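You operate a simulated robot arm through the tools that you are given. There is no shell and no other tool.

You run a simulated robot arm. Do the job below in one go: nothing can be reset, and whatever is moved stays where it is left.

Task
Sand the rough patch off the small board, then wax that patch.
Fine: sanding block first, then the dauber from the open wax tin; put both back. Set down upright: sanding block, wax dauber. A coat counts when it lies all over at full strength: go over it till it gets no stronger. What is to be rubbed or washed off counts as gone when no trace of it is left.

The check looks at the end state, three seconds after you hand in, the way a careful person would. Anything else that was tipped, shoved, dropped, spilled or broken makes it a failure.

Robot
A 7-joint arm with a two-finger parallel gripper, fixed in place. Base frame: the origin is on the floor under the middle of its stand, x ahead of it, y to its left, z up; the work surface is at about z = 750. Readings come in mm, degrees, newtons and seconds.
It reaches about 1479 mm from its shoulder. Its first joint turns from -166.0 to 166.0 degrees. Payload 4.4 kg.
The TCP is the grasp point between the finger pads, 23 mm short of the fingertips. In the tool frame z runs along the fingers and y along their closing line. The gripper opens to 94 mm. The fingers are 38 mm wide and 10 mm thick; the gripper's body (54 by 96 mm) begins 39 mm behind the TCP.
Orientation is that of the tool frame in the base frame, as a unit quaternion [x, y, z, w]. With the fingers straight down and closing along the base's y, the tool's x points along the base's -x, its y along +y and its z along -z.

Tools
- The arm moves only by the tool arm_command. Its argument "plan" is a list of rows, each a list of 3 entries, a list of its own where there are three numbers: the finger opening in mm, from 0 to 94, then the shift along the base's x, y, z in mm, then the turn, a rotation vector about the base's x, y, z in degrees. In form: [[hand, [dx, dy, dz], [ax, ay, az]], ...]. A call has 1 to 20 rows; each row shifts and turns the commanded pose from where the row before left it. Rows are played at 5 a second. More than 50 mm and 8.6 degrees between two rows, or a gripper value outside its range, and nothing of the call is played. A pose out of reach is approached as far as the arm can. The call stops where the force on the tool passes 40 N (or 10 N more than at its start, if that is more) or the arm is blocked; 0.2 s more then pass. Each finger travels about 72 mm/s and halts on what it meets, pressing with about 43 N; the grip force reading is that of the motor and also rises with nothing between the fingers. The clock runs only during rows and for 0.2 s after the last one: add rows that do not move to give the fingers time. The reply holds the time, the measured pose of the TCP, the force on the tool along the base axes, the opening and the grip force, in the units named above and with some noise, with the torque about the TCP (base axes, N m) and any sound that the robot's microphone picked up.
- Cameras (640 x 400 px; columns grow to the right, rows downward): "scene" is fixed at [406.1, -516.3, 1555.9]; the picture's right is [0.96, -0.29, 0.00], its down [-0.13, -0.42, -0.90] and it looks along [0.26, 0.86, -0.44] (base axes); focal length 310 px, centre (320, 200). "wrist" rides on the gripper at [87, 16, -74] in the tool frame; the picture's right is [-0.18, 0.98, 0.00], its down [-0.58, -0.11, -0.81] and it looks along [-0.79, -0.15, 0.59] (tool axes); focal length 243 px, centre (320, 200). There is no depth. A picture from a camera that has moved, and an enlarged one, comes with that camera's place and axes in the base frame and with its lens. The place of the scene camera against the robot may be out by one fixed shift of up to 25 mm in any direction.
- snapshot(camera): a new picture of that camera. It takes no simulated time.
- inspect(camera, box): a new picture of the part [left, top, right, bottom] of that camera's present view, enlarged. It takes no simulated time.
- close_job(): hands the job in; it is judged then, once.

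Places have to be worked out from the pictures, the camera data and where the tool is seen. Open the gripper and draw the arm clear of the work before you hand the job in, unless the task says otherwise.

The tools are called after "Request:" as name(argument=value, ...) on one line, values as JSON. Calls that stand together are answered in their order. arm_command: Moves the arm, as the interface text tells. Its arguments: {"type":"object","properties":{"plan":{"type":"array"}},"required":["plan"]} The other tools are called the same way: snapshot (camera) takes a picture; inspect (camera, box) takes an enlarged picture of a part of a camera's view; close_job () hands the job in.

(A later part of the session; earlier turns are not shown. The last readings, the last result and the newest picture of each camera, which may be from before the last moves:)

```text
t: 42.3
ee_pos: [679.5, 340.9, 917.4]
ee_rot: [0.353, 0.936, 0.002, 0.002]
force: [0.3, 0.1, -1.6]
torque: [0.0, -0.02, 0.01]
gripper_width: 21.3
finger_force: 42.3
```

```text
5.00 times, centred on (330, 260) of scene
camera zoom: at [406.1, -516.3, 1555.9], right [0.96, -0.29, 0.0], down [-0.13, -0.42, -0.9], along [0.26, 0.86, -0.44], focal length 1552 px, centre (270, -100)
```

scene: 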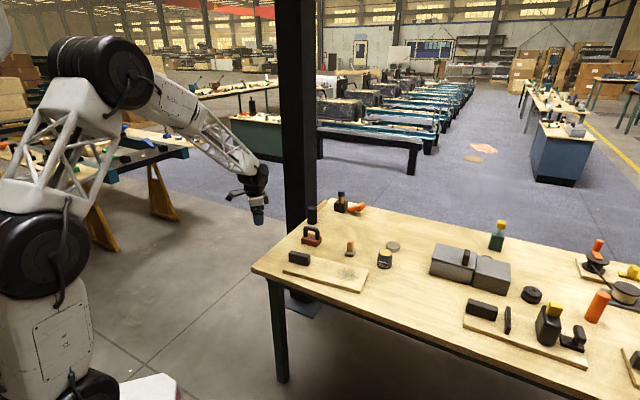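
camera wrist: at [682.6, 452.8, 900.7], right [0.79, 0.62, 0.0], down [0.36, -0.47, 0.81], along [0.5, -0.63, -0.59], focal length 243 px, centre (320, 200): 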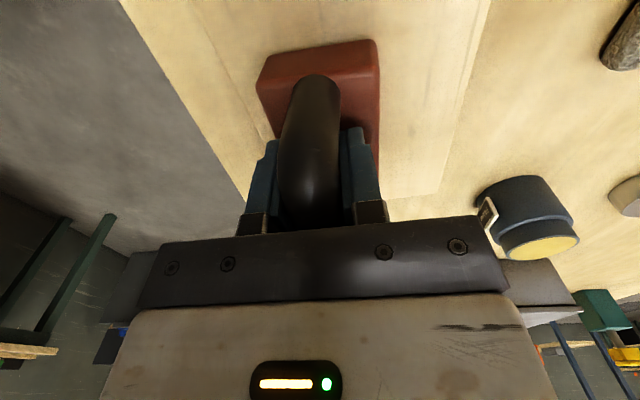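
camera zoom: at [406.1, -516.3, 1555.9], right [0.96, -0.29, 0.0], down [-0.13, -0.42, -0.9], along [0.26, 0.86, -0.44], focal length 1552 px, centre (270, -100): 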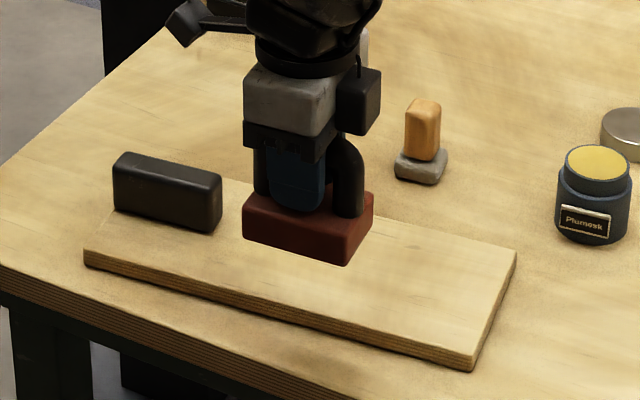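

The speckles appear gone; what remains looks like wood grain that was there before. I zoom in harder for faint traces.

Request:
inspect(camera="wrist", box=[385, 0, 495, 70])

Request:
inspect(camera="wrist", box=[385, 65, 495, 135])

Request:
inspect(camera="scene", box=[325, 258, 380, 295])

```text
5.71 times, centred on (440, 35) of wrist
camera zoom: at [626.2, 408.4, 992.8], right [0.79, 0.62, 0.0], down [0.36, -0.47, 0.81], along [0.5, -0.63, -0.59], focal length 1386 px, centre (-366, 1143)
```

zoom: 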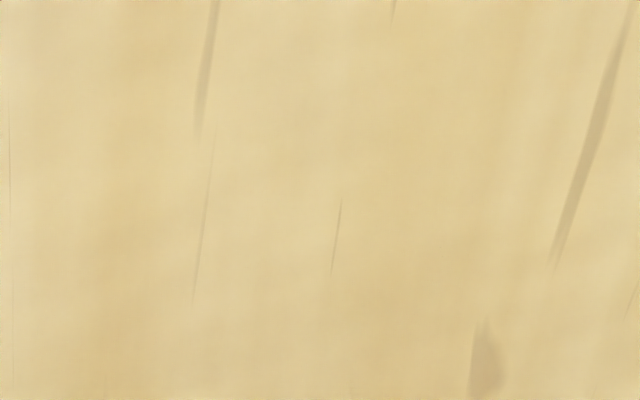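

```text
5.71 times, centred on (440, 100) of wrist
camera zoom: at [626.2, 408.4, 992.8], right [0.79, 0.62, 0.0], down [0.36, -0.47, 0.81], along [0.5, -0.63, -0.59], focal length 1386 px, centre (-366, 771)
```

zoom: 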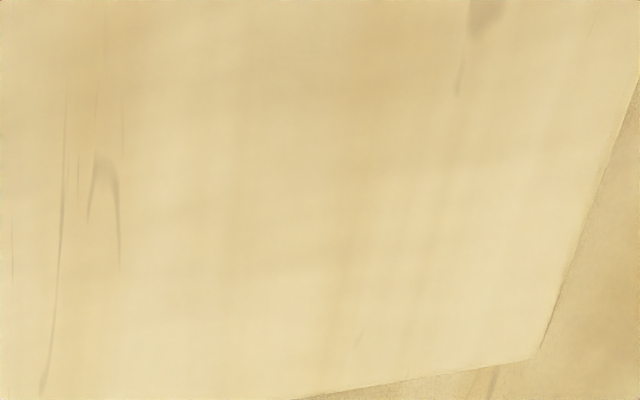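

```text
10.81 times, centred on (352, 276) of scene
camera zoom: at [406.1, -516.3, 1555.9], right [0.96, -0.29, 0.0], down [-0.13, -0.42, -0.9], along [0.26, 0.86, -0.44], focal length 3355 px, centre (-31, -627)
```

zoom: 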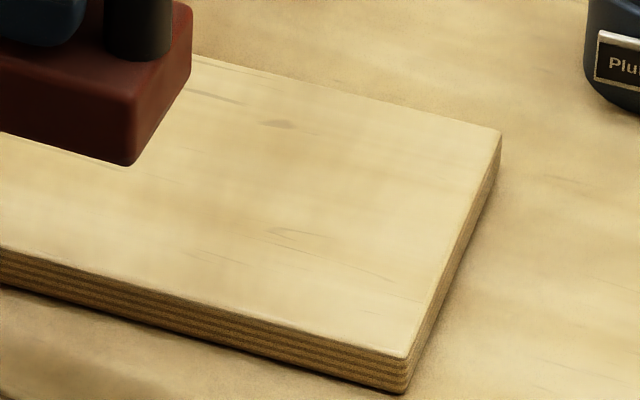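

Even at high zoom no speckle remains. For insurance I'll do one more light pass on the outer tracks, starting at n=+22, e=−35.

Request:
arm_command(plan=[[10, [29, 25.3, 0], [0, 0, 0]], [10, [29, 25.3, 0], [0, 0, 0]], [10, [28, 25.3, 0], [0, 0, 0]], [10, [0, 0, -40], [0, 0, 0]], [10, [0, 0, -35], [0, 0, 0]], [10, [0, 0, -12], [0, 0, 0]], [10, [0, 0, -3], [0, 0, 0]], [10, [0, 0, -1], [0, 0, 0]], [10, [0, 0, 0], [0, 0, 0]]])

```text
t: 44.3
ee_pos: [767.1, 417.1, 828.2]
ee_rot: [0.353, 0.936, 0.001, 0.001]
force: [-0.8, 0.2, -0.6]
torque: [-0.03, -0.01, 0.02]
gripper_width: 20.9
finger_force: 42.5
```

Not in contact yet at 828; I lower in small steps.

Request:
arm_command(plan=[[10, [0, 0, -1], [0, 0, 0]], [10, [0, 0, -1], [0, 0, 0]], [10, [0, 0, -0.7], [0, 0, 0]], [10, [0, 0, 0], [0, 0, 0]]])

```text
t: 45.3
ee_pos: [766.5, 416.5, 825.2]
ee_rot: [0.352, 0.936, 0.002, 0.001]
force: [-0.4, 0.5, -1.7]
torque: [0.0, -0.01, 0.0]
gripper_width: 21.1
finger_force: 43.0
```

Still free at 825.2; lowering another 1.5 mm.

Request:
arm_command(plan=[[10, [0, 0, -0.8], [0, 0, 0]], [10, [0, 0, -0.7], [0, 0, 0]], [10, [0, 0, 0], [0, 0, 0]]])

```text
t: 46.1
ee_pos: [765.6, 416.8, 825.1]
ee_rot: [0.353, 0.936, 0.002, 0.002]
force: [-0.7, 0.9, -0.1]
torque: [0.1, 0.1, 0.02]
gripper_width: 21.3
finger_force: 42.9
```

Just touching now (slight change of force); I press 0.8 mm more.

Request:
arm_command(plan=[[10, [0, 0, -0.8], [0, 0, 0]], [10, [0, 0, 0], [0, 0, 0]]])

```text
t: 46.7
ee_pos: [766.3, 416.4, 825.4]
ee_rot: [0.352, 0.936, 0.002, 0.002]
force: [0.1, -0.4, 14.3]
torque: [0.23, 0.32, 0.01]
gripper_width: 21.1
finger_force: 43.5
```

14 N now. I sweep forward and back on this n=+22 track.

Request:
arm_command(plan=[[10, [7.9, -6.95, 0], [0, 0, 0]], [10, [7.9, -6.95, 0], [0, 0, 0]], [10, [7.9, -6.95, 0], [0, 0, 0]], [10, [7.9, -6.95, 0], [0, 0, 0]], [10, [7.9, -6.95, 0], [0, 0, 0]], [10, [7.9, -6.95, 0], [0, 0, 0]]])

```text
t: 48.1
ee_pos: [813.5, 374.9, 824.5]
ee_rot: [0.353, 0.936, 0.002, 0.003]
force: [-11.4, 12.0, 31.5]
torque: [0.28, 0.32, -0.08]
gripper_width: 21.2
finger_force: 42.7
```

31 N at the far end; I ease up 0.7 mm and sweep back, then hop lifted to n≈0.

Request:
arm_command(plan=[[10, [-7.9, 6.95, 0.7], [0, 0, 0]], [10, [-7.9, 6.95, 0], [0, 0, 0]], [10, [-7.9, 6.95, 0], [0, 0, 0]], [10, [-7.9, 6.95, 0], [0, 0, 0]], [10, [-7.9, 6.95, 0], [0, 0, 0]], [10, [-7.9, 6.95, 0], [0, 0, 0]]])

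```text
t: 49.5
ee_pos: [766.2, 417.4, 824.5]
ee_rot: [0.352, 0.936, 0.002, 0.002]
force: [7.0, -7.1, 19.2]
torque: [0.0, 0.03, -0.03]
gripper_width: 21.0
finger_force: 42.4
```

Good, 19 N. Hop lifted to n≈0 (−22 across), press, and sweep forward.

Request:
arm_command(plan=[[10, [0, 0, 4], [0, 0, 0]], [10, [-14.5, -16.5, 0], [0, 0, 0]], [10, [0, 0, -3], [0, 0, 0]], [10, [0, 0, -1], [0, 0, 0]], [10, [7.9, -6.95, 0], [0, 0, 0]], [10, [7.9, -6.95, 0], [0, 0, 0]], [10, [7.9, -6.95, 0], [0, 0, 0]], [10, [7.9, -6.95, 0], [0, 0, 0]], [10, [7.9, -6.95, 0], [0, 0, 0]], [10, [7.9, -6.95, 0], [0, 0, 0]]])

```text
t: 51.7
ee_pos: [797.9, 357.5, 823.7]
ee_rot: [0.352, 0.936, 0.003, 0.001]
force: [-5.9, 6.6, 14.3]
torque: [0.31, 0.34, -0.05]
gripper_width: 21.2
finger_force: 42.7
```

14 N. Hop lifted to n≈−22 at the far end and sweep back toward the black block end.

Request:
arm_command(plan=[[10, [0, 0, 4], [0, 0, 0]], [10, [-14.5, -16.5, 0], [0, 0, 0]], [10, [0, 0, -3], [0, 0, 0]], [10, [0, 0, -1], [0, 0, 0]], [10, [-7.9, 6.95, 0], [0, 0, 0]], [10, [-7.9, 6.95, 0], [0, 0, 0]], [10, [-7.9, 6.95, 0], [0, 0, 0]], [10, [-7.9, 6.95, 0], [0, 0, 0]], [10, [-7.9, 6.95, 0], [0, 0, 0]], [10, [-7.9, 6.95, 0], [0, 0, 0]]])

```text
t: 53.9
ee_pos: [737.1, 385.4, 823.4]
ee_rot: [0.352, 0.936, 0.002, 0.002]
force: [6.2, -6.1, 13.8]
torque: [-0.15, -0.1, 0.02]
gripper_width: 20.9
finger_force: 42.8
```

Sanding is finished. I lift the block and carry it back above its original place at (710, 662).

Request:
arm_command(plan=[[10, [0, 0, 15], [0, 0, 0]], [10, [0, 0, 40], [0, 0, 0]], [10, [0, 0, 42], [0, 0, 0]], [10, [-2, 20, 0], [0, 0, 0]], [10, [-4, 40, 0], [0, 0, 0]], [10, [-4, 40, 0], [0, 0, 0]], [10, [-4, 40, 0], [0, 0, 0]], [10, [-4, 40, 0], [0, 0, 0]], [10, [-4, 40, 0], [0, 0, 0]], [10, [-4, 37, 0], [0, 0, 0]], [10, [-1, 20, 0], [0, 0, 0]], [10, [0, 0, 0], [0, 0, 0]]])

Request:
inspect(camera="scene", box=[250, 180, 410, 300])

Request:
snapshot(camera="wrist")

```text
t: 56.5
ee_pos: [708.2, 659.2, 921.2]
ee_rot: [0.353, 0.936, 0.001, 0.001]
force: [0.4, 0.5, -1.3]
torque: [0.01, 0.0, 0.0]
gripper_width: 21.1
finger_force: 43.0
```

```text
3.33 times, centred on (330, 240) of scene
camera zoom: at [406.1, -516.3, 1555.9], right [0.96, -0.29, 0.0], down [-0.13, -0.42, -0.9], along [0.26, 0.86, -0.44], focal length 1034 px, centre (287, 67)
```

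zoom: 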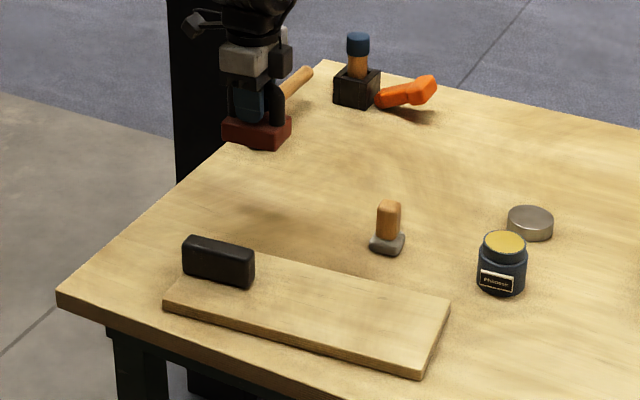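

```text
taken
camera wrist: at [654.0, 728.6, 996.0], right [0.79, 0.62, 0.0], down [0.36, -0.47, 0.81], along [0.5, -0.63, -0.59], focal length 243 px, centre (320, 200)
```

wrist: 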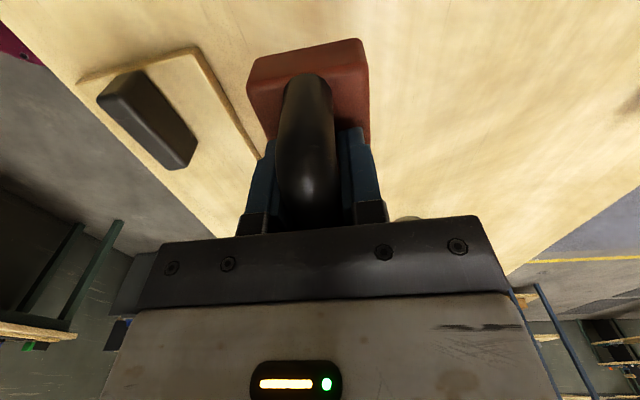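

The board looks clean and the block is above its old spot. I lower it to just above the table.

Request:
arm_command(plan=[[10, [1.5, 2.5, -35], [0, 0, 0]], [10, [0, 0, -40], [0, 0, 0]], [10, [0, 0, -30], [0, 0, 0]], [10, [0, 0, -6], [0, 0, 0]], [10, [0, 0, -2], [0, 0, 0]], [10, [0, 0, 0], [0, 0, 0]]])

```text
t: 57.9
ee_pos: [712.7, 663.1, 806.9]
ee_rot: [0.352, 0.936, 0.002, 0.001]
force: [-0.2, -0.9, -2.3]
torque: [-0.01, 0.02, 0.02]
gripper_width: 21.0
finger_force: 43.0
```

At z=806.9, still hanging free; I feel down for the table in small steps.

Request:
arm_command(plan=[[10, [0, 0, -1], [0, 0, 0]], [10, [0, 0, -0.8], [0, 0, 0]], [10, [0, 0, 0], [0, 0, 0]]])

```text
t: 58.7
ee_pos: [711.4, 663.9, 806.7]
ee_rot: [0.353, 0.936, 0.002, 0.001]
force: [0.9, 0.0, 4.4]
torque: [0.07, 0.06, -0.01]
gripper_width: 21.0
finger_force: 42.9
```

The block rests on the table (4 N). I open the gripper and rise straight up.

Request:
arm_command(plan=[[40, [0, 0, 0], [0, 0, 0]], [70, [0, 0, 0], [0, 0, 0]], [94, [0, 0, 0], [0, 0, 0]], [94, [0, 0, 0], [0, 0, 0]], [94, [0, 0, 20], [0, 0, 0]], [94, [0, 0, 40], [0, 0, 0]], [94, [0, 0, 40], [0, 0, 0]], [94, [0, 0, 40], [0, 0, 0]], [94, [0, 0, 0], [0, 0, 0]]])

Request:
inspect(camera="scene", box=[250, 180, 410, 300])

Request:
snapshot(camera="wrist")

```text
t: 60.7
ee_pos: [711.1, 661.5, 947.0]
ee_rot: [0.353, 0.936, 0.001, 0.002]
force: [0.3, 0.0, -0.2]
torque: [0.01, 0.01, 0.02]
gripper_width: 93.9
finger_force: 0.0
```

```text
3.33 times, centred on (330, 240) of scene
camera zoom: at [406.1, -516.3, 1555.9], right [0.96, -0.29, 0.0], down [-0.13, -0.42, -0.9], along [0.26, 0.86, -0.44], focal length 1034 px, centre (287, 67)
```

zoom: 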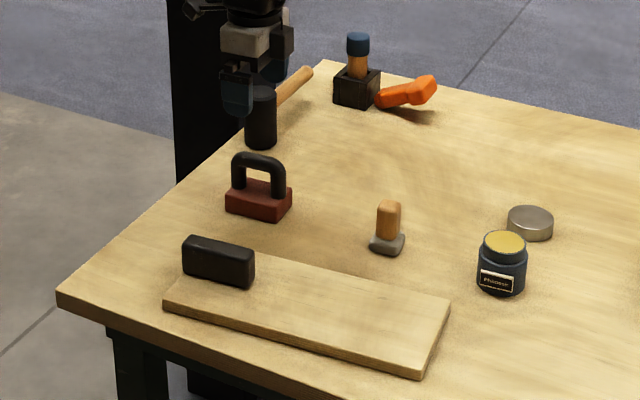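

```text
taken
camera wrist: at [656.6, 731.1, 1021.0], right [0.79, 0.62, 0.0], down [0.36, -0.47, 0.81], along [0.5, -0.63, -0.59], focal length 243 px, centre (320, 200)
```

wrist: 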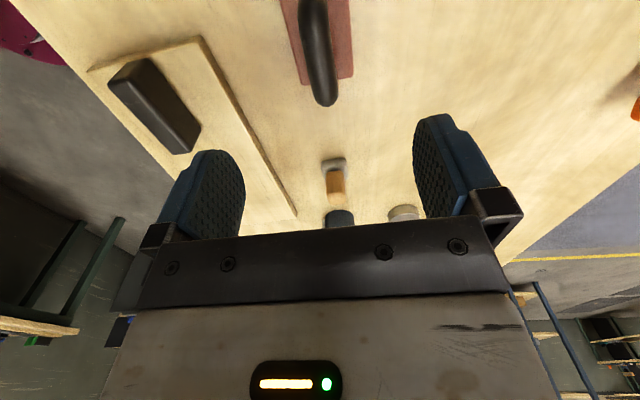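

The sanding block stands upright in its old place. Next the dauber: I move so it comes beneath the open fingers and look closely.

Request:
arm_command(plan=[[94, [25, -26, 0], [0, 0, 0]], [94, [25, -26, 0], [0, 0, 0]], [94, [25, -26, 0], [0, 0, 0]], [94, [25, -26, 0], [0, 0, 0]], [94, [15, -20, 0], [0, 0, 0]], [94, [0, 0, 0], [0, 0, 0]]])

Request:
snapshot(camera="wrist")

Request:
inspect(camera="wrist", box=[240, 0, 420, 130])

Request:
inspect(camera="scene", box=[330, 225, 400, 280])

```text
t: 62.1
ee_pos: [825.8, 538.5, 946.4]
ee_rot: [0.353, 0.936, 0.002, 0.0]
force: [-0.7, -0.6, 0.8]
torque: [-0.01, -0.02, 0.0]
gripper_width: 94.2
finger_force: 0.1
```

```text
taken
camera wrist: at [771.2, 607.3, 1021.7], right [0.79, 0.62, 0.0], down [0.36, -0.47, 0.81], along [0.5, -0.63, -0.59], focal length 243 px, centre (320, 200)
```

wrist: 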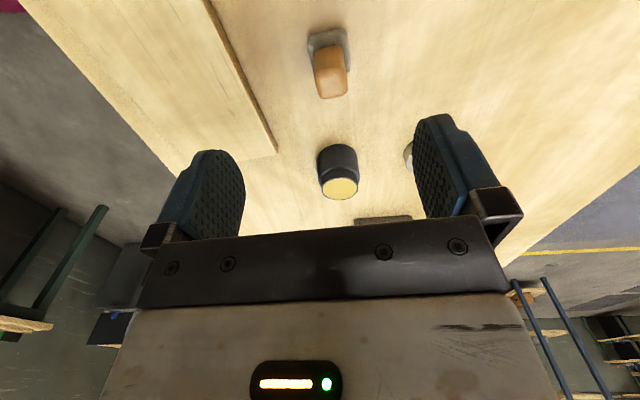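

```text
3.08 times, centred on (330, 65) of wrist
camera zoom: at [771.2, 607.3, 1021.7], right [0.79, 0.62, 0.0], down [0.36, -0.47, 0.81], along [0.5, -0.63, -0.59], focal length 746 px, centre (289, 615)
```

zoom: 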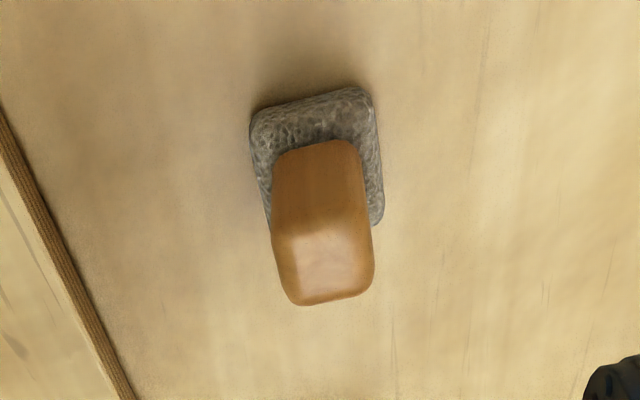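

```text
7.27 times, centred on (365, 252) of scene
camera zoom: at [406.1, -516.3, 1555.9], right [0.96, -0.29, 0.0], down [-0.13, -0.42, -0.9], along [0.26, 0.86, -0.44], focal length 2257 px, centre (-7, -182)
```

zoom: 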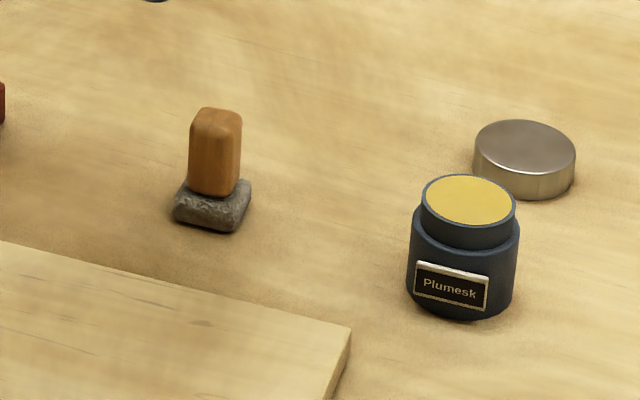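

The dauber's handle (≈25 mm square, top z≈816) on a ≈37×41 mm grey pad is centred at about (848, 526), aligned with the current tool angle. I move above it and lower to z≈855 to check the alignment.

Request:
arm_command(plan=[[94, [11, -6.5, -20], [0, 0, 0]], [94, [11, -6.5, -30], [0, 0, 0]], [94, [0, 0, -30], [0, 0, 0]], [94, [0, 0, -11], [0, 0, 0]], [94, [0, 0, 0], [0, 0, 0]]])

Request:
snapshot(camera="wrist")

Request:
inspect(camera="scene", box=[320, 200, 410, 280])

```text
t: 63.3
ee_pos: [849.1, 525.9, 854.9]
ee_rot: [0.353, 0.936, 0.001, 0.001]
force: [-0.3, -0.2, 0.4]
torque: [0.02, 0.02, 0.0]
gripper_width: 94.0
finger_force: 0.0
```

```text
taken
camera wrist: at [794.6, 594.7, 930.1], right [0.79, 0.62, 0.0], down [0.36, -0.47, 0.81], along [0.5, -0.63, -0.59], focal length 243 px, centre (320, 200)
```

wrist: 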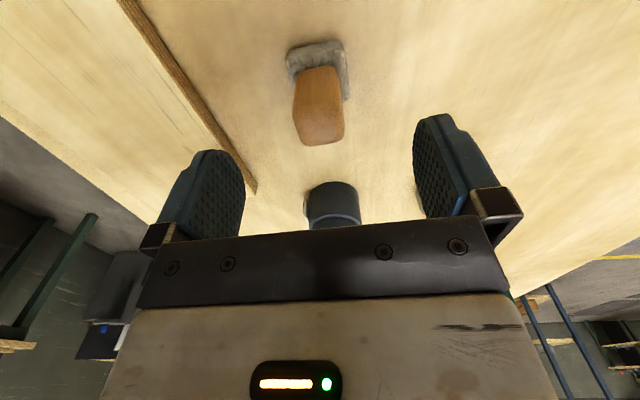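

```text
5.00 times, centred on (365, 240) of scene
camera zoom: at [406.1, -516.3, 1555.9], right [0.96, -0.29, 0.0], down [-0.13, -0.42, -0.9], along [0.26, 0.86, -0.44], focal length 1552 px, centre (95, 0)
```

zoom: 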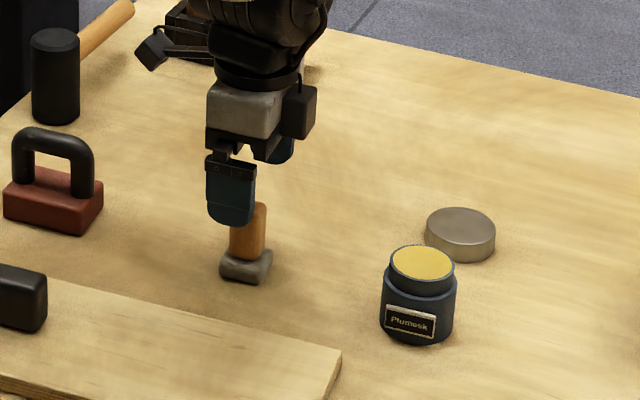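

Well aligned. I lower to z≈793 (fingertips ~5 mm above the pad) and close on the handle.

Request:
arm_command(plan=[[94, [-1, 0.5, -25], [0, 0, 0]], [94, [0, 0, -20], [0, 0, 0]], [94, [0, 0, -12], [0, 0, 0]], [94, [0, 0, -4], [0, 0, 0]], [94, [0, 0, 0], [0, 0, 0]]])

Request:
snapshot(camera="wrist")

Request:
inspect(camera="scene", box=[330, 220, 390, 270])

```text
t: 64.5
ee_pos: [848.4, 527.7, 794.7]
ee_rot: [0.353, 0.936, 0.001, 0.002]
force: [-0.5, -0.6, 0.9]
torque: [0.0, 0.0, 0.02]
gripper_width: 94.4
finger_force: 0.1
```

```text
taken
camera wrist: at [793.1, 595.5, 869.7], right [0.79, 0.62, 0.0], down [0.36, -0.47, 0.81], along [0.5, -0.63, -0.59], focal length 243 px, centre (320, 200)
```

wrist: 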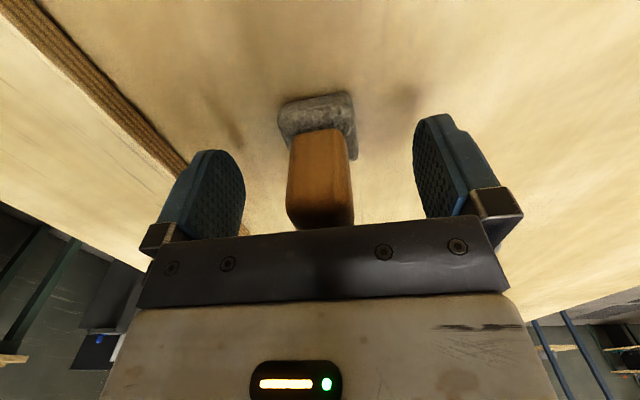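

```text
8.00 times, centred on (360, 245) of scene
camera zoom: at [406.1, -516.3, 1555.9], right [0.96, -0.29, 0.0], down [-0.13, -0.42, -0.9], along [0.26, 0.86, -0.44], focal length 2483 px, centre (0, -160)
```

zoom: 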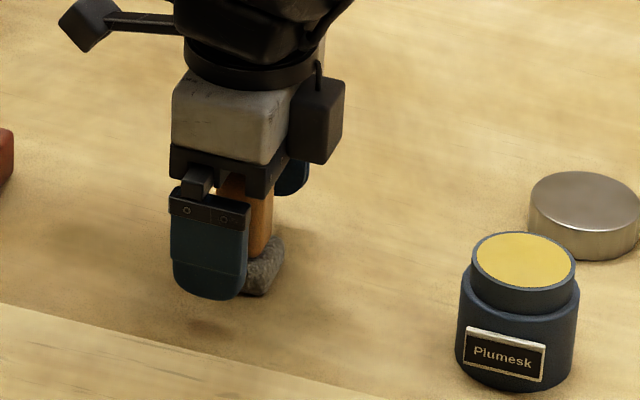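

The handle is centred between the fingers. I close the gripper on it.

Request:
arm_command(plan=[[60, [0, 0, 0], [0, 0, 0]], [30, [0, 0, 0], [0, 0, 0]], [12, [0, 0, 0], [0, 0, 0]], [12, [0, 0, 0], [0, 0, 0]], [12, [0, 0, 0], [0, 0, 0]], [12, [0, 0, 0], [0, 0, 0]]])

Request:
snapshot(camera="wrist")

Request:
inspect(camera="scene", box=[330, 220, 390, 270])

```text
t: 65.9
ee_pos: [847.8, 527.4, 794.5]
ee_rot: [0.353, 0.936, 0.001, 0.001]
force: [-0.4, -0.7, 0.7]
torque: [-0.03, 0.04, -0.01]
gripper_width: 27.3
finger_force: 43.4
```

```text
taken
camera wrist: at [793.2, 595.5, 869.9], right [0.79, 0.62, 0.0], down [0.36, -0.47, 0.81], along [0.5, -0.63, -0.59], focal length 243 px, centre (320, 200)
```

wrist: 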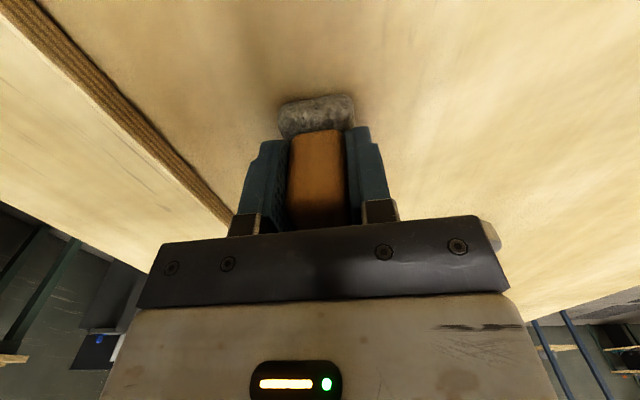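

```text
8.00 times, centred on (360, 245) of scene
camera zoom: at [406.1, -516.3, 1555.9], right [0.96, -0.29, 0.0], down [-0.13, -0.42, -0.9], along [0.26, 0.86, -0.44], focal length 2483 px, centre (0, -160)
```

zoom: 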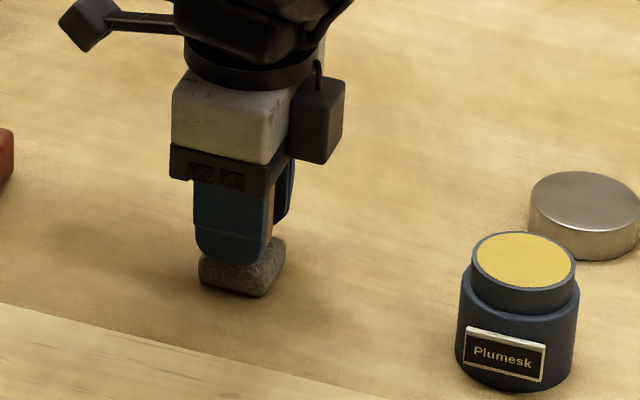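

The handle is held (27.3 mm wide). I lift the dauber and carry it towards the open tin, which I judge to be centred at about (955, 418) with its rim at z≈809, stopping short to look.

Request:
arm_command(plan=[[12, [0, 0, 10], [0, 0, 0]], [12, [0, 0, 35], [0, 0, 0]], [12, [0, 0, 35], [0, 0, 0]], [12, [0, 0, 35], [0, 0, 0]], [12, [15, -15, 0], [0, 0, 0]], [12, [20, -20, 0], [0, 0, 0]], [12, [10, -10, 0], [0, 0, 0]], [12, [0, 0, 0], [0, 0, 0]]])

Request:
snapshot(camera="wrist")

Request:
inspect(camera="scene", box=[340, 210, 430, 275])

Request:
inspect(camera="wrist", box=[260, 60, 400, 160])

```text
t: 67.7
ee_pos: [893.4, 480.5, 909.3]
ee_rot: [0.353, 0.936, 0.002, 0.001]
force: [-0.1, 0.3, -0.6]
torque: [-0.01, 0.02, 0.02]
gripper_width: 27.2
finger_force: 43.5
```

```text
taken
camera wrist: at [837.9, 549.8, 985.2], right [0.79, 0.62, 0.0], down [0.36, -0.47, 0.81], along [0.5, -0.63, -0.59], focal length 243 px, centre (320, 200)
```

wrist: 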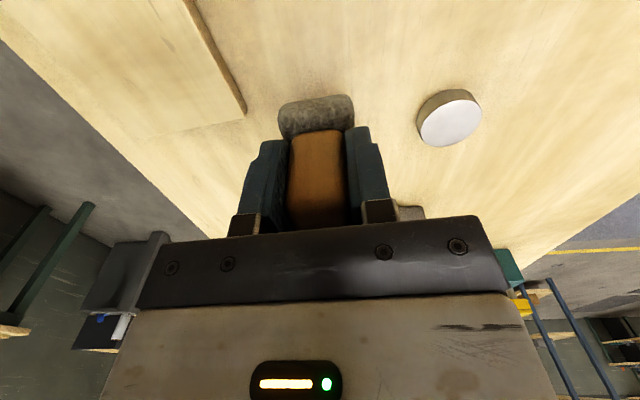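

```text
6.15 times, centred on (385, 242) of scene
camera zoom: at [406.1, -516.3, 1555.9], right [0.96, -0.29, 0.0], down [-0.13, -0.42, -0.9], along [0.26, 0.86, -0.44], focal length 1910 px, centre (-80, -62)
```

zoom: 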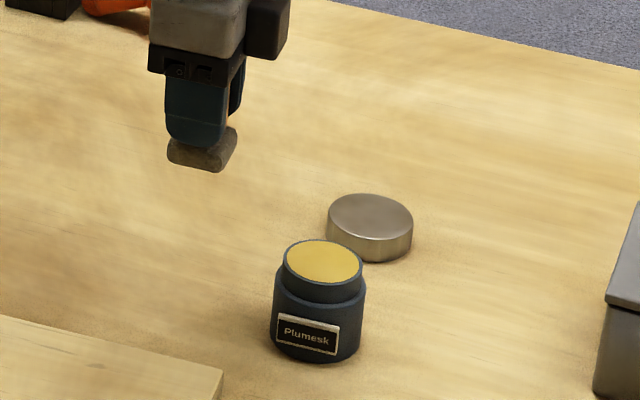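

```text
4.00 times, centred on (330, 110) of wrist
camera zoom: at [837.9, 549.8, 985.2], right [0.79, 0.62, 0.0], down [0.36, -0.47, 0.81], along [0.5, -0.63, -0.59], focal length 970 px, centre (280, 560)
```

zoom: 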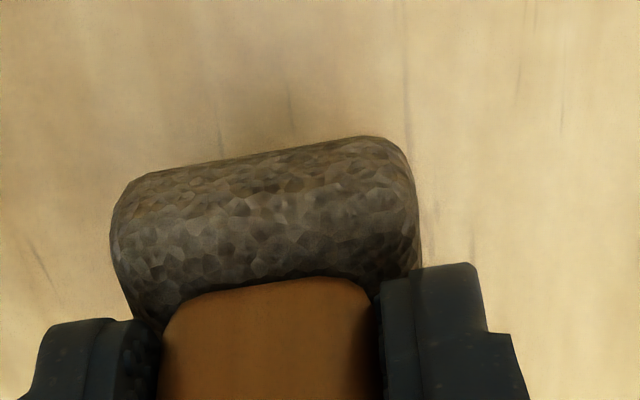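

The tin is hidden behind the held dauber from here. I move to its −n side at the same height so it shows beside the gripper.

Request:
arm_command(plan=[[12, [3, -30, 0], [0, 0, 0]], [12, [3, -30, 0], [0, 0, 0]], [12, [3, -30, 0], [0, 0, 0]], [12, [3, -30, 0], [0, 0, 0]], [12, [0, 0, 0], [0, 0, 0]]])

Request:
snapshot(camera="wrist")

Request:
inspect(camera="wrist", box=[370, 0, 510, 100])

```text
t: 68.9
ee_pos: [905.9, 360.9, 908.3]
ee_rot: [0.353, 0.936, 0.002, 0.0]
force: [-0.3, 0.2, -0.5]
torque: [0.01, 0.0, 0.0]
gripper_width: 27.6
finger_force: 43.1
```

```text
taken
camera wrist: at [849.6, 429.7, 984.0], right [0.79, 0.62, 0.0], down [0.36, -0.47, 0.81], along [0.5, -0.63, -0.59], focal length 243 px, centre (320, 200)
```

wrist: 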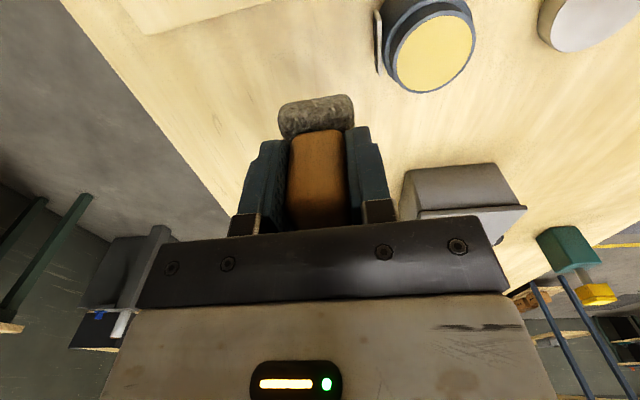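

```text
4.00 times, centred on (440, 50) of wrist
camera zoom: at [849.6, 429.7, 984.0], right [0.79, 0.62, 0.0], down [0.36, -0.47, 0.81], along [0.5, -0.63, -0.59], focal length 970 px, centre (-160, 800)
```

zoom: 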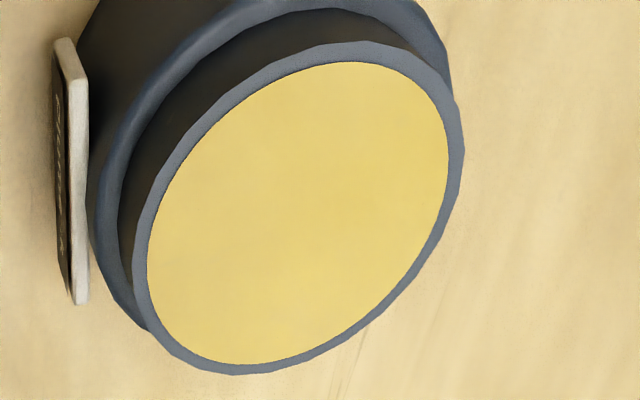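

The wax is flush with the rim (about 47 mm wide), centre at ≈(955, 419). I bring the dauber over it and lower to just above.

Request:
arm_command(plan=[[12, [17, 20, 0], [0, 0, 0]], [12, [17, 20, 0], [0, 0, 0]], [12, [15, 18, 0], [0, 0, 0]], [12, [0, 0, -20], [0, 0, 0]], [12, [0, 0, -18], [0, 0, 0]], [12, [0, 0, -8], [0, 0, 0]], [12, [0, 0, 0], [0, 0, 0]]])

Request:
inspect(camera="scene", box=[340, 210, 430, 275])

Request:
snapshot(camera="wrist")

```text
t: 70.5
ee_pos: [953.7, 421.2, 861.9]
ee_rot: [0.352, 0.936, 0.001, 0.001]
force: [0.5, -0.5, -1.2]
torque: [-0.03, -0.01, 0.01]
gripper_width: 27.4
finger_force: 43.2
```

```text
6.15 times, centred on (385, 242) of scene
camera zoom: at [406.1, -516.3, 1555.9], right [0.96, -0.29, 0.0], down [-0.13, -0.42, -0.9], along [0.26, 0.86, -0.44], focal length 1910 px, centre (-80, -62)
```

zoom: 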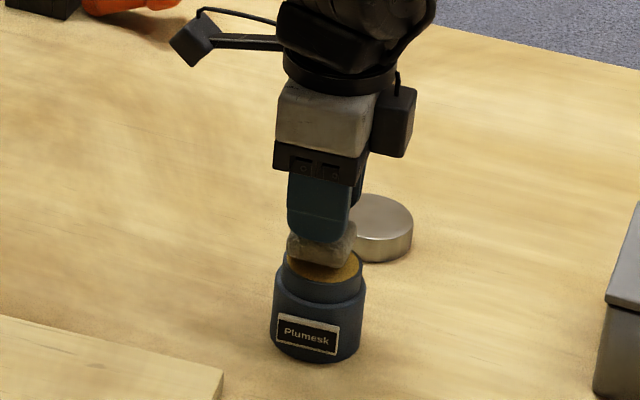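

```text
taken
camera wrist: at [899.0, 489.6, 938.2], right [0.79, 0.62, 0.0], down [0.36, -0.47, 0.81], along [0.5, -0.63, -0.59], focal length 243 px, centre (320, 200)
```

wrist: 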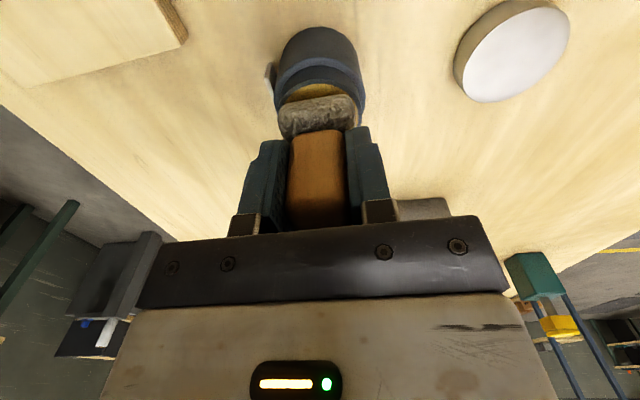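

The pad hovers centred over the wax. I lower gently until it touches.

Request:
arm_command(plan=[[12, [0.8, -1.2, -3], [0, 0, 0]], [12, [0, 0, -2], [0, 0, 0]], [12, [0, 0, -2], [0, 0, 0]], [12, [0, 0, 0], [0, 0, 0]]])

```text
t: 71.5
ee_pos: [954.5, 418.1, 856.4]
ee_rot: [0.352, 0.936, 0.002, 0.001]
force: [0.4, 0.7, -0.8]
torque: [0.02, 0.01, -0.01]
gripper_width: 27.2
finger_force: 42.6
```

No contact yet at 856.4; continue down by 1 mm steps.

Request:
arm_command(plan=[[12, [0, 0, -1], [0, 0, 0]], [12, [0, 0, -1], [0, 0, 0]], [12, [0, 0, 0], [0, 0, 0]]])

```text
t: 72.3
ee_pos: [954.5, 417.7, 854.6]
ee_rot: [0.353, 0.936, 0.002, 0.002]
force: [-1.0, -0.4, 7.1]
torque: [-0.06, 0.23, -0.03]
gripper_width: 27.4
finger_force: 42.8
```

The pad touches the wax with 7 N. I hold it a moment and lift off, then look at the pad.

Request:
arm_command(plan=[[12, [0, 0, -0.3], [0, 0, 0]], [12, [0, 0, 0], [0, 0, 0]], [12, [0, 0, 0], [0, 0, 0]], [12, [0, 0, 0.3], [0, 0, 0]], [12, [0, 0, 5], [0, 0, 0]], [12, [0, 0, 20], [0, 0, 0]], [12, [0, 0, 25], [0, 0, 0]], [12, [0, 0, 0], [0, 0, 0]]])

Request:
inspect(camera="wrist", box=[240, 20, 400, 160])

Request:
inspect(camera="scene", box=[340, 210, 430, 275])

```text
t: 74.1
ee_pos: [954.2, 417.2, 904.4]
ee_rot: [0.353, 0.936, 0.001, 0.002]
force: [0.5, -0.4, 0.1]
torque: [0.02, -0.01, 0.02]
gripper_width: 27.3
finger_force: 43.0
```

```text
2.86 times, centred on (320, 90) of wrist
camera zoom: at [898.9, 486.3, 980.2], right [0.79, 0.62, 0.0], down [0.36, -0.47, 0.81], along [0.5, -0.63, -0.59], focal length 693 px, centre (320, 514)
```

zoom: 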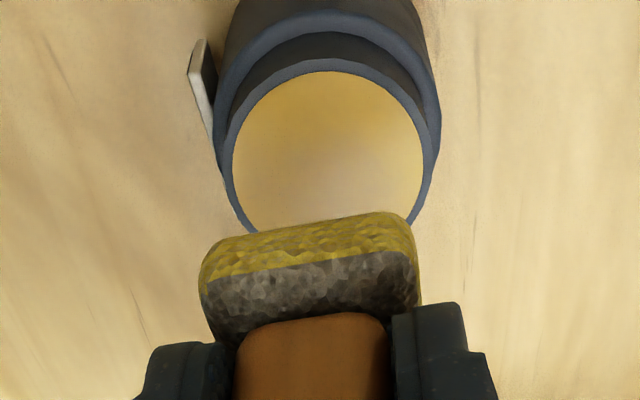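

```text
6.15 times, centred on (385, 242) of scene
camera zoom: at [406.1, -516.3, 1555.9], right [0.96, -0.29, 0.0], down [-0.13, -0.42, -0.9], along [0.26, 0.86, -0.44], focal length 1910 px, centre (-80, -62)
```

zoom: 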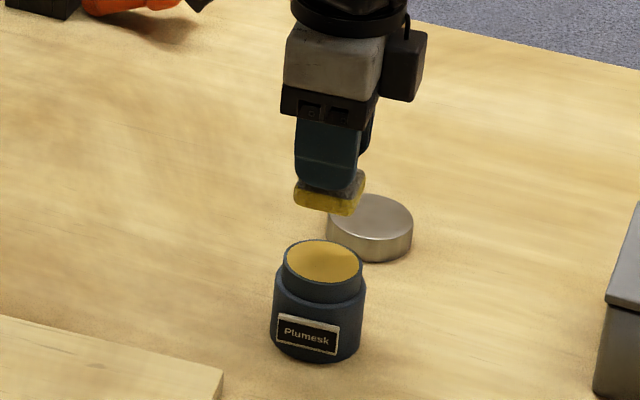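

The pad is loaded yellow and the tin stands undisturbed. I carry the dauber to the far-end corner of the patch (e=+38, n=+25 → (822, 371)) and lower to a few mm above the board.

Request:
arm_command(plan=[[12, [-33, -11.5, 0], [0, 0, 0]], [12, [-33, -11.5, 0], [0, 0, 0]], [12, [-33, -11.5, 0], [0, 0, 0]], [12, [-33, -11.5, 0], [0, 0, 0]], [12, [0, 0, -30], [0, 0, 0]], [12, [0, 0, -35], [0, 0, 0]], [12, [0, 0, -20], [0, 0, 0]], [12, [0, 0, 0], [0, 0, 0]]])

Request:
inspect(camera="scene", box=[320, 240, 395, 295])

```text
t: 75.9
ee_pos: [821.7, 370.8, 818.7]
ee_rot: [0.353, 0.936, 0.002, 0.001]
force: [-0.1, -0.3, -0.6]
torque: [0.0, 0.01, 0.01]
gripper_width: 27.4
finger_force: 42.8
```

```text
7.27 times, centred on (358, 268) of scene
camera zoom: at [406.1, -516.3, 1555.9], right [0.96, -0.29, 0.0], down [-0.13, -0.42, -0.9], along [0.26, 0.86, -0.44], focal length 2257 px, centre (47, -291)
```

zoom: 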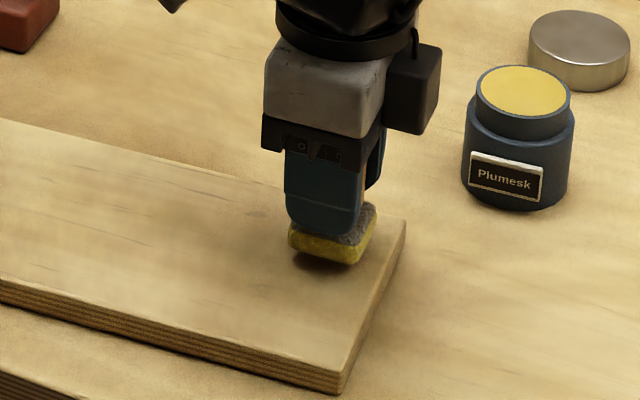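

Pad is ~6 mm above the board near its end, as intended. I lower in small steps to touch.

Request:
arm_command(plan=[[12, [0, 0, -3], [0, 0, 0]], [12, [0, 0, -1.5], [0, 0, 0]], [12, [0, 0, -1], [0, 0, 0]], [12, [0, 0, -0.8], [0, 0, 0]], [12, [0, 0, 0], [0, 0, 0]]])

```text
t: 77.1
ee_pos: [820.9, 371.5, 812.8]
ee_rot: [0.353, 0.936, 0.003, 0.002]
force: [-0.3, 0.8, -0.7]
torque: [-0.03, 0.01, -0.01]
gripper_width: 27.2
finger_force: 43.0
```

Nearly there; two more small steps down.

Request:
arm_command(plan=[[12, [0, 0, -0.8], [0, 0, 0]], [12, [0, 0, -0.5], [0, 0, 0]], [12, [0, 0, 0], [0, 0, 0]]])

```text
t: 77.9
ee_pos: [822.2, 371.1, 812.2]
ee_rot: [0.353, 0.936, 0.002, 0.002]
force: [-0.9, 0.4, 5.8]
torque: [-0.09, 0.15, -0.06]
gripper_width: 27.3
finger_force: 42.6
```

Contact at 5.8 N. I press 0.3 mm more and sweep along the n=+25 track toward e=−38.

Request:
arm_command(plan=[[12, [0, 0, -0.3], [0, 0, 0]], [12, [-8.15, 7.2, 0], [0, 0, 0]], [12, [-8.15, 7.2, 0], [0, 0, 0]], [12, [-8.15, 7.2, 0], [0, 0, 0]], [12, [-8.15, 7.2, 0], [0, 0, 0]], [12, [-8.15, 7.2, 0], [0, 0, 0]], [12, [-8.15, 7.2, 0], [0, 0, 0]], [12, [-8.15, 7.2, 0], [0, 0, 0]]])

Request:
inspect(camera="scene", box=[310, 240, 385, 295])

Request:
inspect(camera="wrist", box=[220, 40, 420, 170])

```text
t: 79.7
ee_pos: [764.3, 423.8, 811.6]
ee_rot: [0.353, 0.936, 0.002, 0.002]
force: [8.8, -6.4, 30.8]
torque: [-0.51, -0.19, 0.08]
gripper_width: 27.4
finger_force: 42.5
```

```text
7.27 times, centred on (348, 268) of scene
camera zoom: at [406.1, -516.3, 1555.9], right [0.96, -0.29, 0.0], down [-0.13, -0.42, -0.9], along [0.26, 0.86, -0.44], focal length 2257 px, centre (120, -291)
```

zoom: 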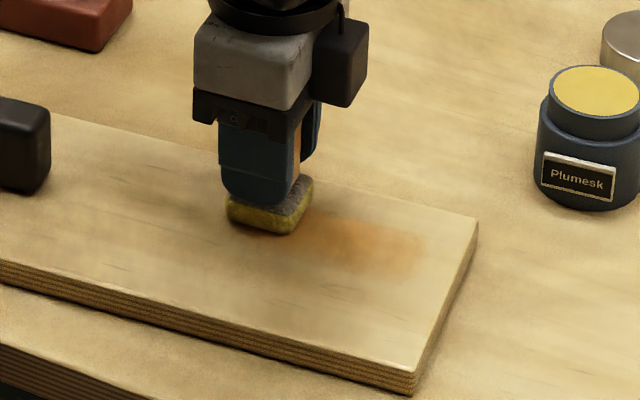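

```text
3.08 times, centred on (320, 105) of wrist
camera zoom: at [709.4, 492.0, 887.4], right [0.79, 0.62, 0.01], down [0.36, -0.47, 0.81], along [0.5, -0.63, -0.59], focal length 746 px, centre (320, 492)
```

zoom: 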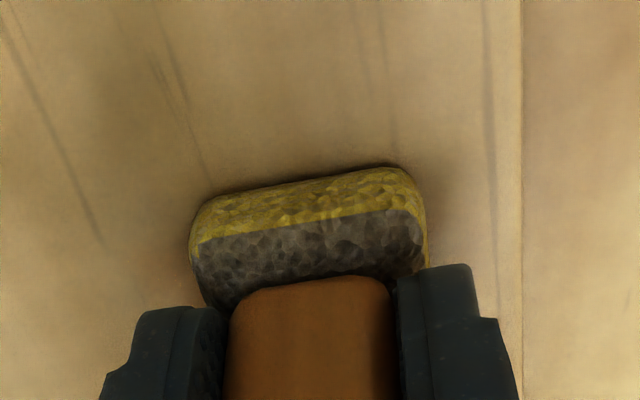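

Wax is being laid down in an even orange tone; force grew to 31 N at this end, so I ease 1.4 mm, shift to n=+12, and sweep back with a compensating slope.

Request:
arm_command(plan=[[12, [0, 0, 1.4], [0, 0, 0]], [12, [-8.26, -9.4, 0], [0, 0, 0]], [12, [8.15, -7.2, -0.15], [0, 0, 0]], [12, [8.15, -7.2, -0.15], [0, 0, 0]], [12, [8.15, -7.2, -0.15], [0, 0, 0]], [12, [8.15, -7.2, -0.15], [0, 0, 0]], [12, [8.15, -7.2, -0.15], [0, 0, 0]], [12, [8.15, -7.2, -0.15], [0, 0, 0]], [12, [8.15, -7.2, -0.15], [0, 0, 0]]])

Request:
inspect(camera="scene", box=[310, 240, 385, 295])

```text
t: 81.7
ee_pos: [814.0, 362.5, 812.7]
ee_rot: [0.353, 0.936, 0.002, 0.0]
force: [-4.5, 3.6, 13.8]
torque: [0.12, 0.27, -0.03]
gripper_width: 27.2
finger_force: 43.3
```

```text
7.27 times, centred on (348, 268) of scene
camera zoom: at [406.1, -516.3, 1555.9], right [0.96, -0.29, 0.0], down [-0.13, -0.42, -0.9], along [0.26, 0.86, -0.44], focal length 2257 px, centre (120, -291)
```

zoom: 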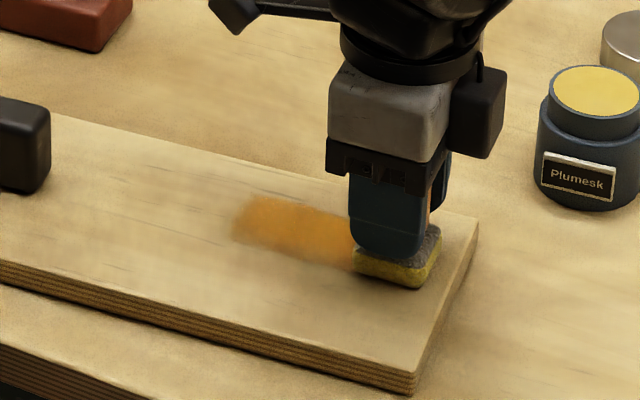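

Coat builds well with 14 N. Next tracks: n=0 toward −e and n=−12 back toward +e.

Request:
arm_command(plan=[[12, [-8.26, -9.4, 0.2], [0, 0, 0]], [12, [-8.15, 7.2, 0.1], [0, 0, 0]], [12, [-8.15, 7.2, 0.1], [0, 0, 0]], [12, [-8.15, 7.2, 0.1], [0, 0, 0]], [12, [-8.15, 7.2, 0.1], [0, 0, 0]], [12, [-8.15, 7.2, 0.1], [0, 0, 0]], [12, [-8.15, 7.2, 0.1], [0, 0, 0]], [12, [-8.15, 7.2, 0.1], [0, 0, 0]]])

Request:
inspect(camera="scene", box=[310, 240, 385, 295])

```text
t: 83.5
ee_pos: [748.1, 403.6, 812.4]
ee_rot: [0.352, 0.936, 0.002, 0.001]
force: [1.1, -1.1, 3.0]
torque: [-0.11, -0.02, 0.05]
gripper_width: 27.2
finger_force: 43.0
```

```text
7.27 times, centred on (348, 268) of scene
camera zoom: at [406.1, -516.3, 1555.9], right [0.96, -0.29, 0.0], down [-0.13, -0.42, -0.9], along [0.26, 0.86, -0.44], focal length 2257 px, centre (120, -291)
```

zoom: 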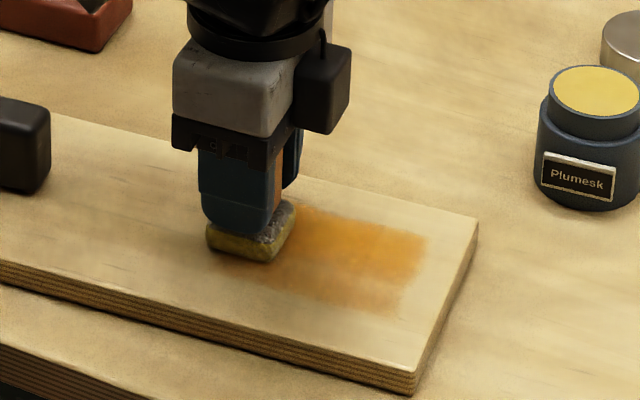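

Good coverage; force got light (3 N) at this end. I lower 0.6 mm, shift to n=−12, and sweep back to +e.

Request:
arm_command(plan=[[12, [-8.26, -9.4, 0], [0, 0, 0]], [12, [8.15, -7.2, -0.5], [0, 0, 0]], [12, [8.15, -7.2, -0.2], [0, 0, 0]], [12, [8.15, -7.2, -0.1], [0, 0, 0]], [12, [8.15, -7.2, -0.1], [0, 0, 0]], [12, [8.15, -7.2, -0.1], [0, 0, 0]], [12, [8.15, -7.2, 0], [0, 0, 0]], [12, [8.15, -7.2, 0], [0, 0, 0]]])

Request:
inspect(camera="scene", box=[310, 240, 385, 295])

```text
t: 85.3
ee_pos: [797.6, 344.3, 813.1]
ee_rot: [0.353, 0.936, 0.002, 0.0]
force: [-1.3, 1.4, 2.1]
torque: [-0.04, 0.04, 0.03]
gripper_width: 27.4
finger_force: 43.6
```

```text
7.27 times, centred on (348, 268) of scene
camera zoom: at [406.1, -516.3, 1555.9], right [0.96, -0.29, 0.0], down [-0.13, -0.42, -0.9], along [0.26, 0.86, -0.44], focal length 2257 px, centre (120, -291)
```

zoom: 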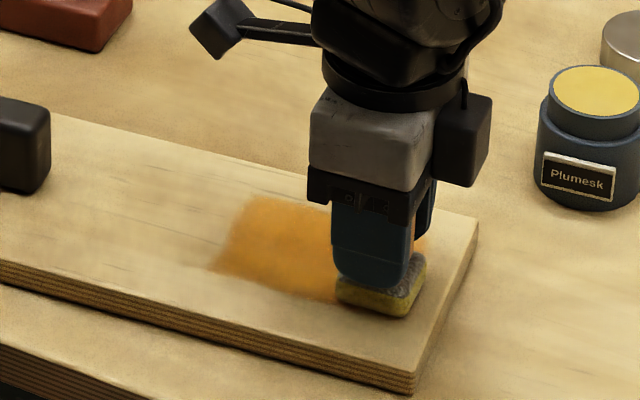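

Only 2 N at this end; I lower 0.8 mm while shifting to n=−25 and sweep to −e.

Request:
arm_command(plan=[[12, [-8.6, -9.8, 0], [0, 0, 0]], [12, [0, 0, -0.8], [0, 0, 0]], [12, [0, 0, 0], [0, 0, 0]]])

```text
t: 86.1
ee_pos: [788.9, 333.7, 812.3]
ee_rot: [0.353, 0.936, 0.002, 0.002]
force: [2.4, 0.1, 13.7]
torque: [-0.1, 0.08, -0.03]
gripper_width: 27.2
finger_force: 42.5
```

13.7 N on the n=−25 track. Sweep toward −e now.

Request:
arm_command(plan=[[12, [-8.15, 7.2, 0.1], [0, 0, 0]], [12, [-8.15, 7.2, 0], [0, 0, 0]], [12, [-8.15, 7.2, 0.1], [0, 0, 0]], [12, [-8.15, 7.2, 0], [0, 0, 0]], [12, [-8.15, 7.2, 0.1], [0, 0, 0]], [12, [-8.15, 7.2, 0], [0, 0, 0]], [12, [-8.15, 7.2, 0], [0, 0, 0]]])

Request:
inspect(camera="scene", box=[310, 240, 385, 295])

Request:
snapshot(camera="wrist")

```text
t: 87.7
ee_pos: [732.5, 384.2, 811.7]
ee_rot: [0.353, 0.936, 0.002, 0.001]
force: [5.8, -5.6, 18.2]
torque: [-0.35, -0.13, 0.07]
gripper_width: 27.2
finger_force: 42.8
```

```text
7.27 times, centred on (348, 268) of scene
camera zoom: at [406.1, -516.3, 1555.9], right [0.96, -0.29, 0.0], down [-0.13, -0.42, -0.9], along [0.26, 0.86, -0.44], focal length 2257 px, centre (120, -291)
```

zoom: 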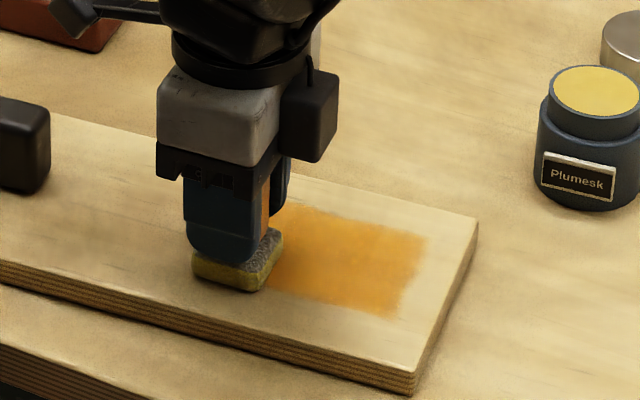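

```text
taken
camera wrist: at [677.3, 453.7, 887.3], right [0.79, 0.62, 0.0], down [0.36, -0.47, 0.81], along [0.5, -0.63, -0.59], focal length 243 px, centre (320, 200)
```

wrist: 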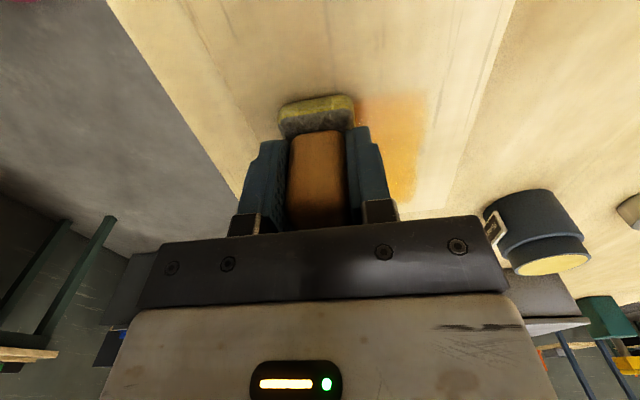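

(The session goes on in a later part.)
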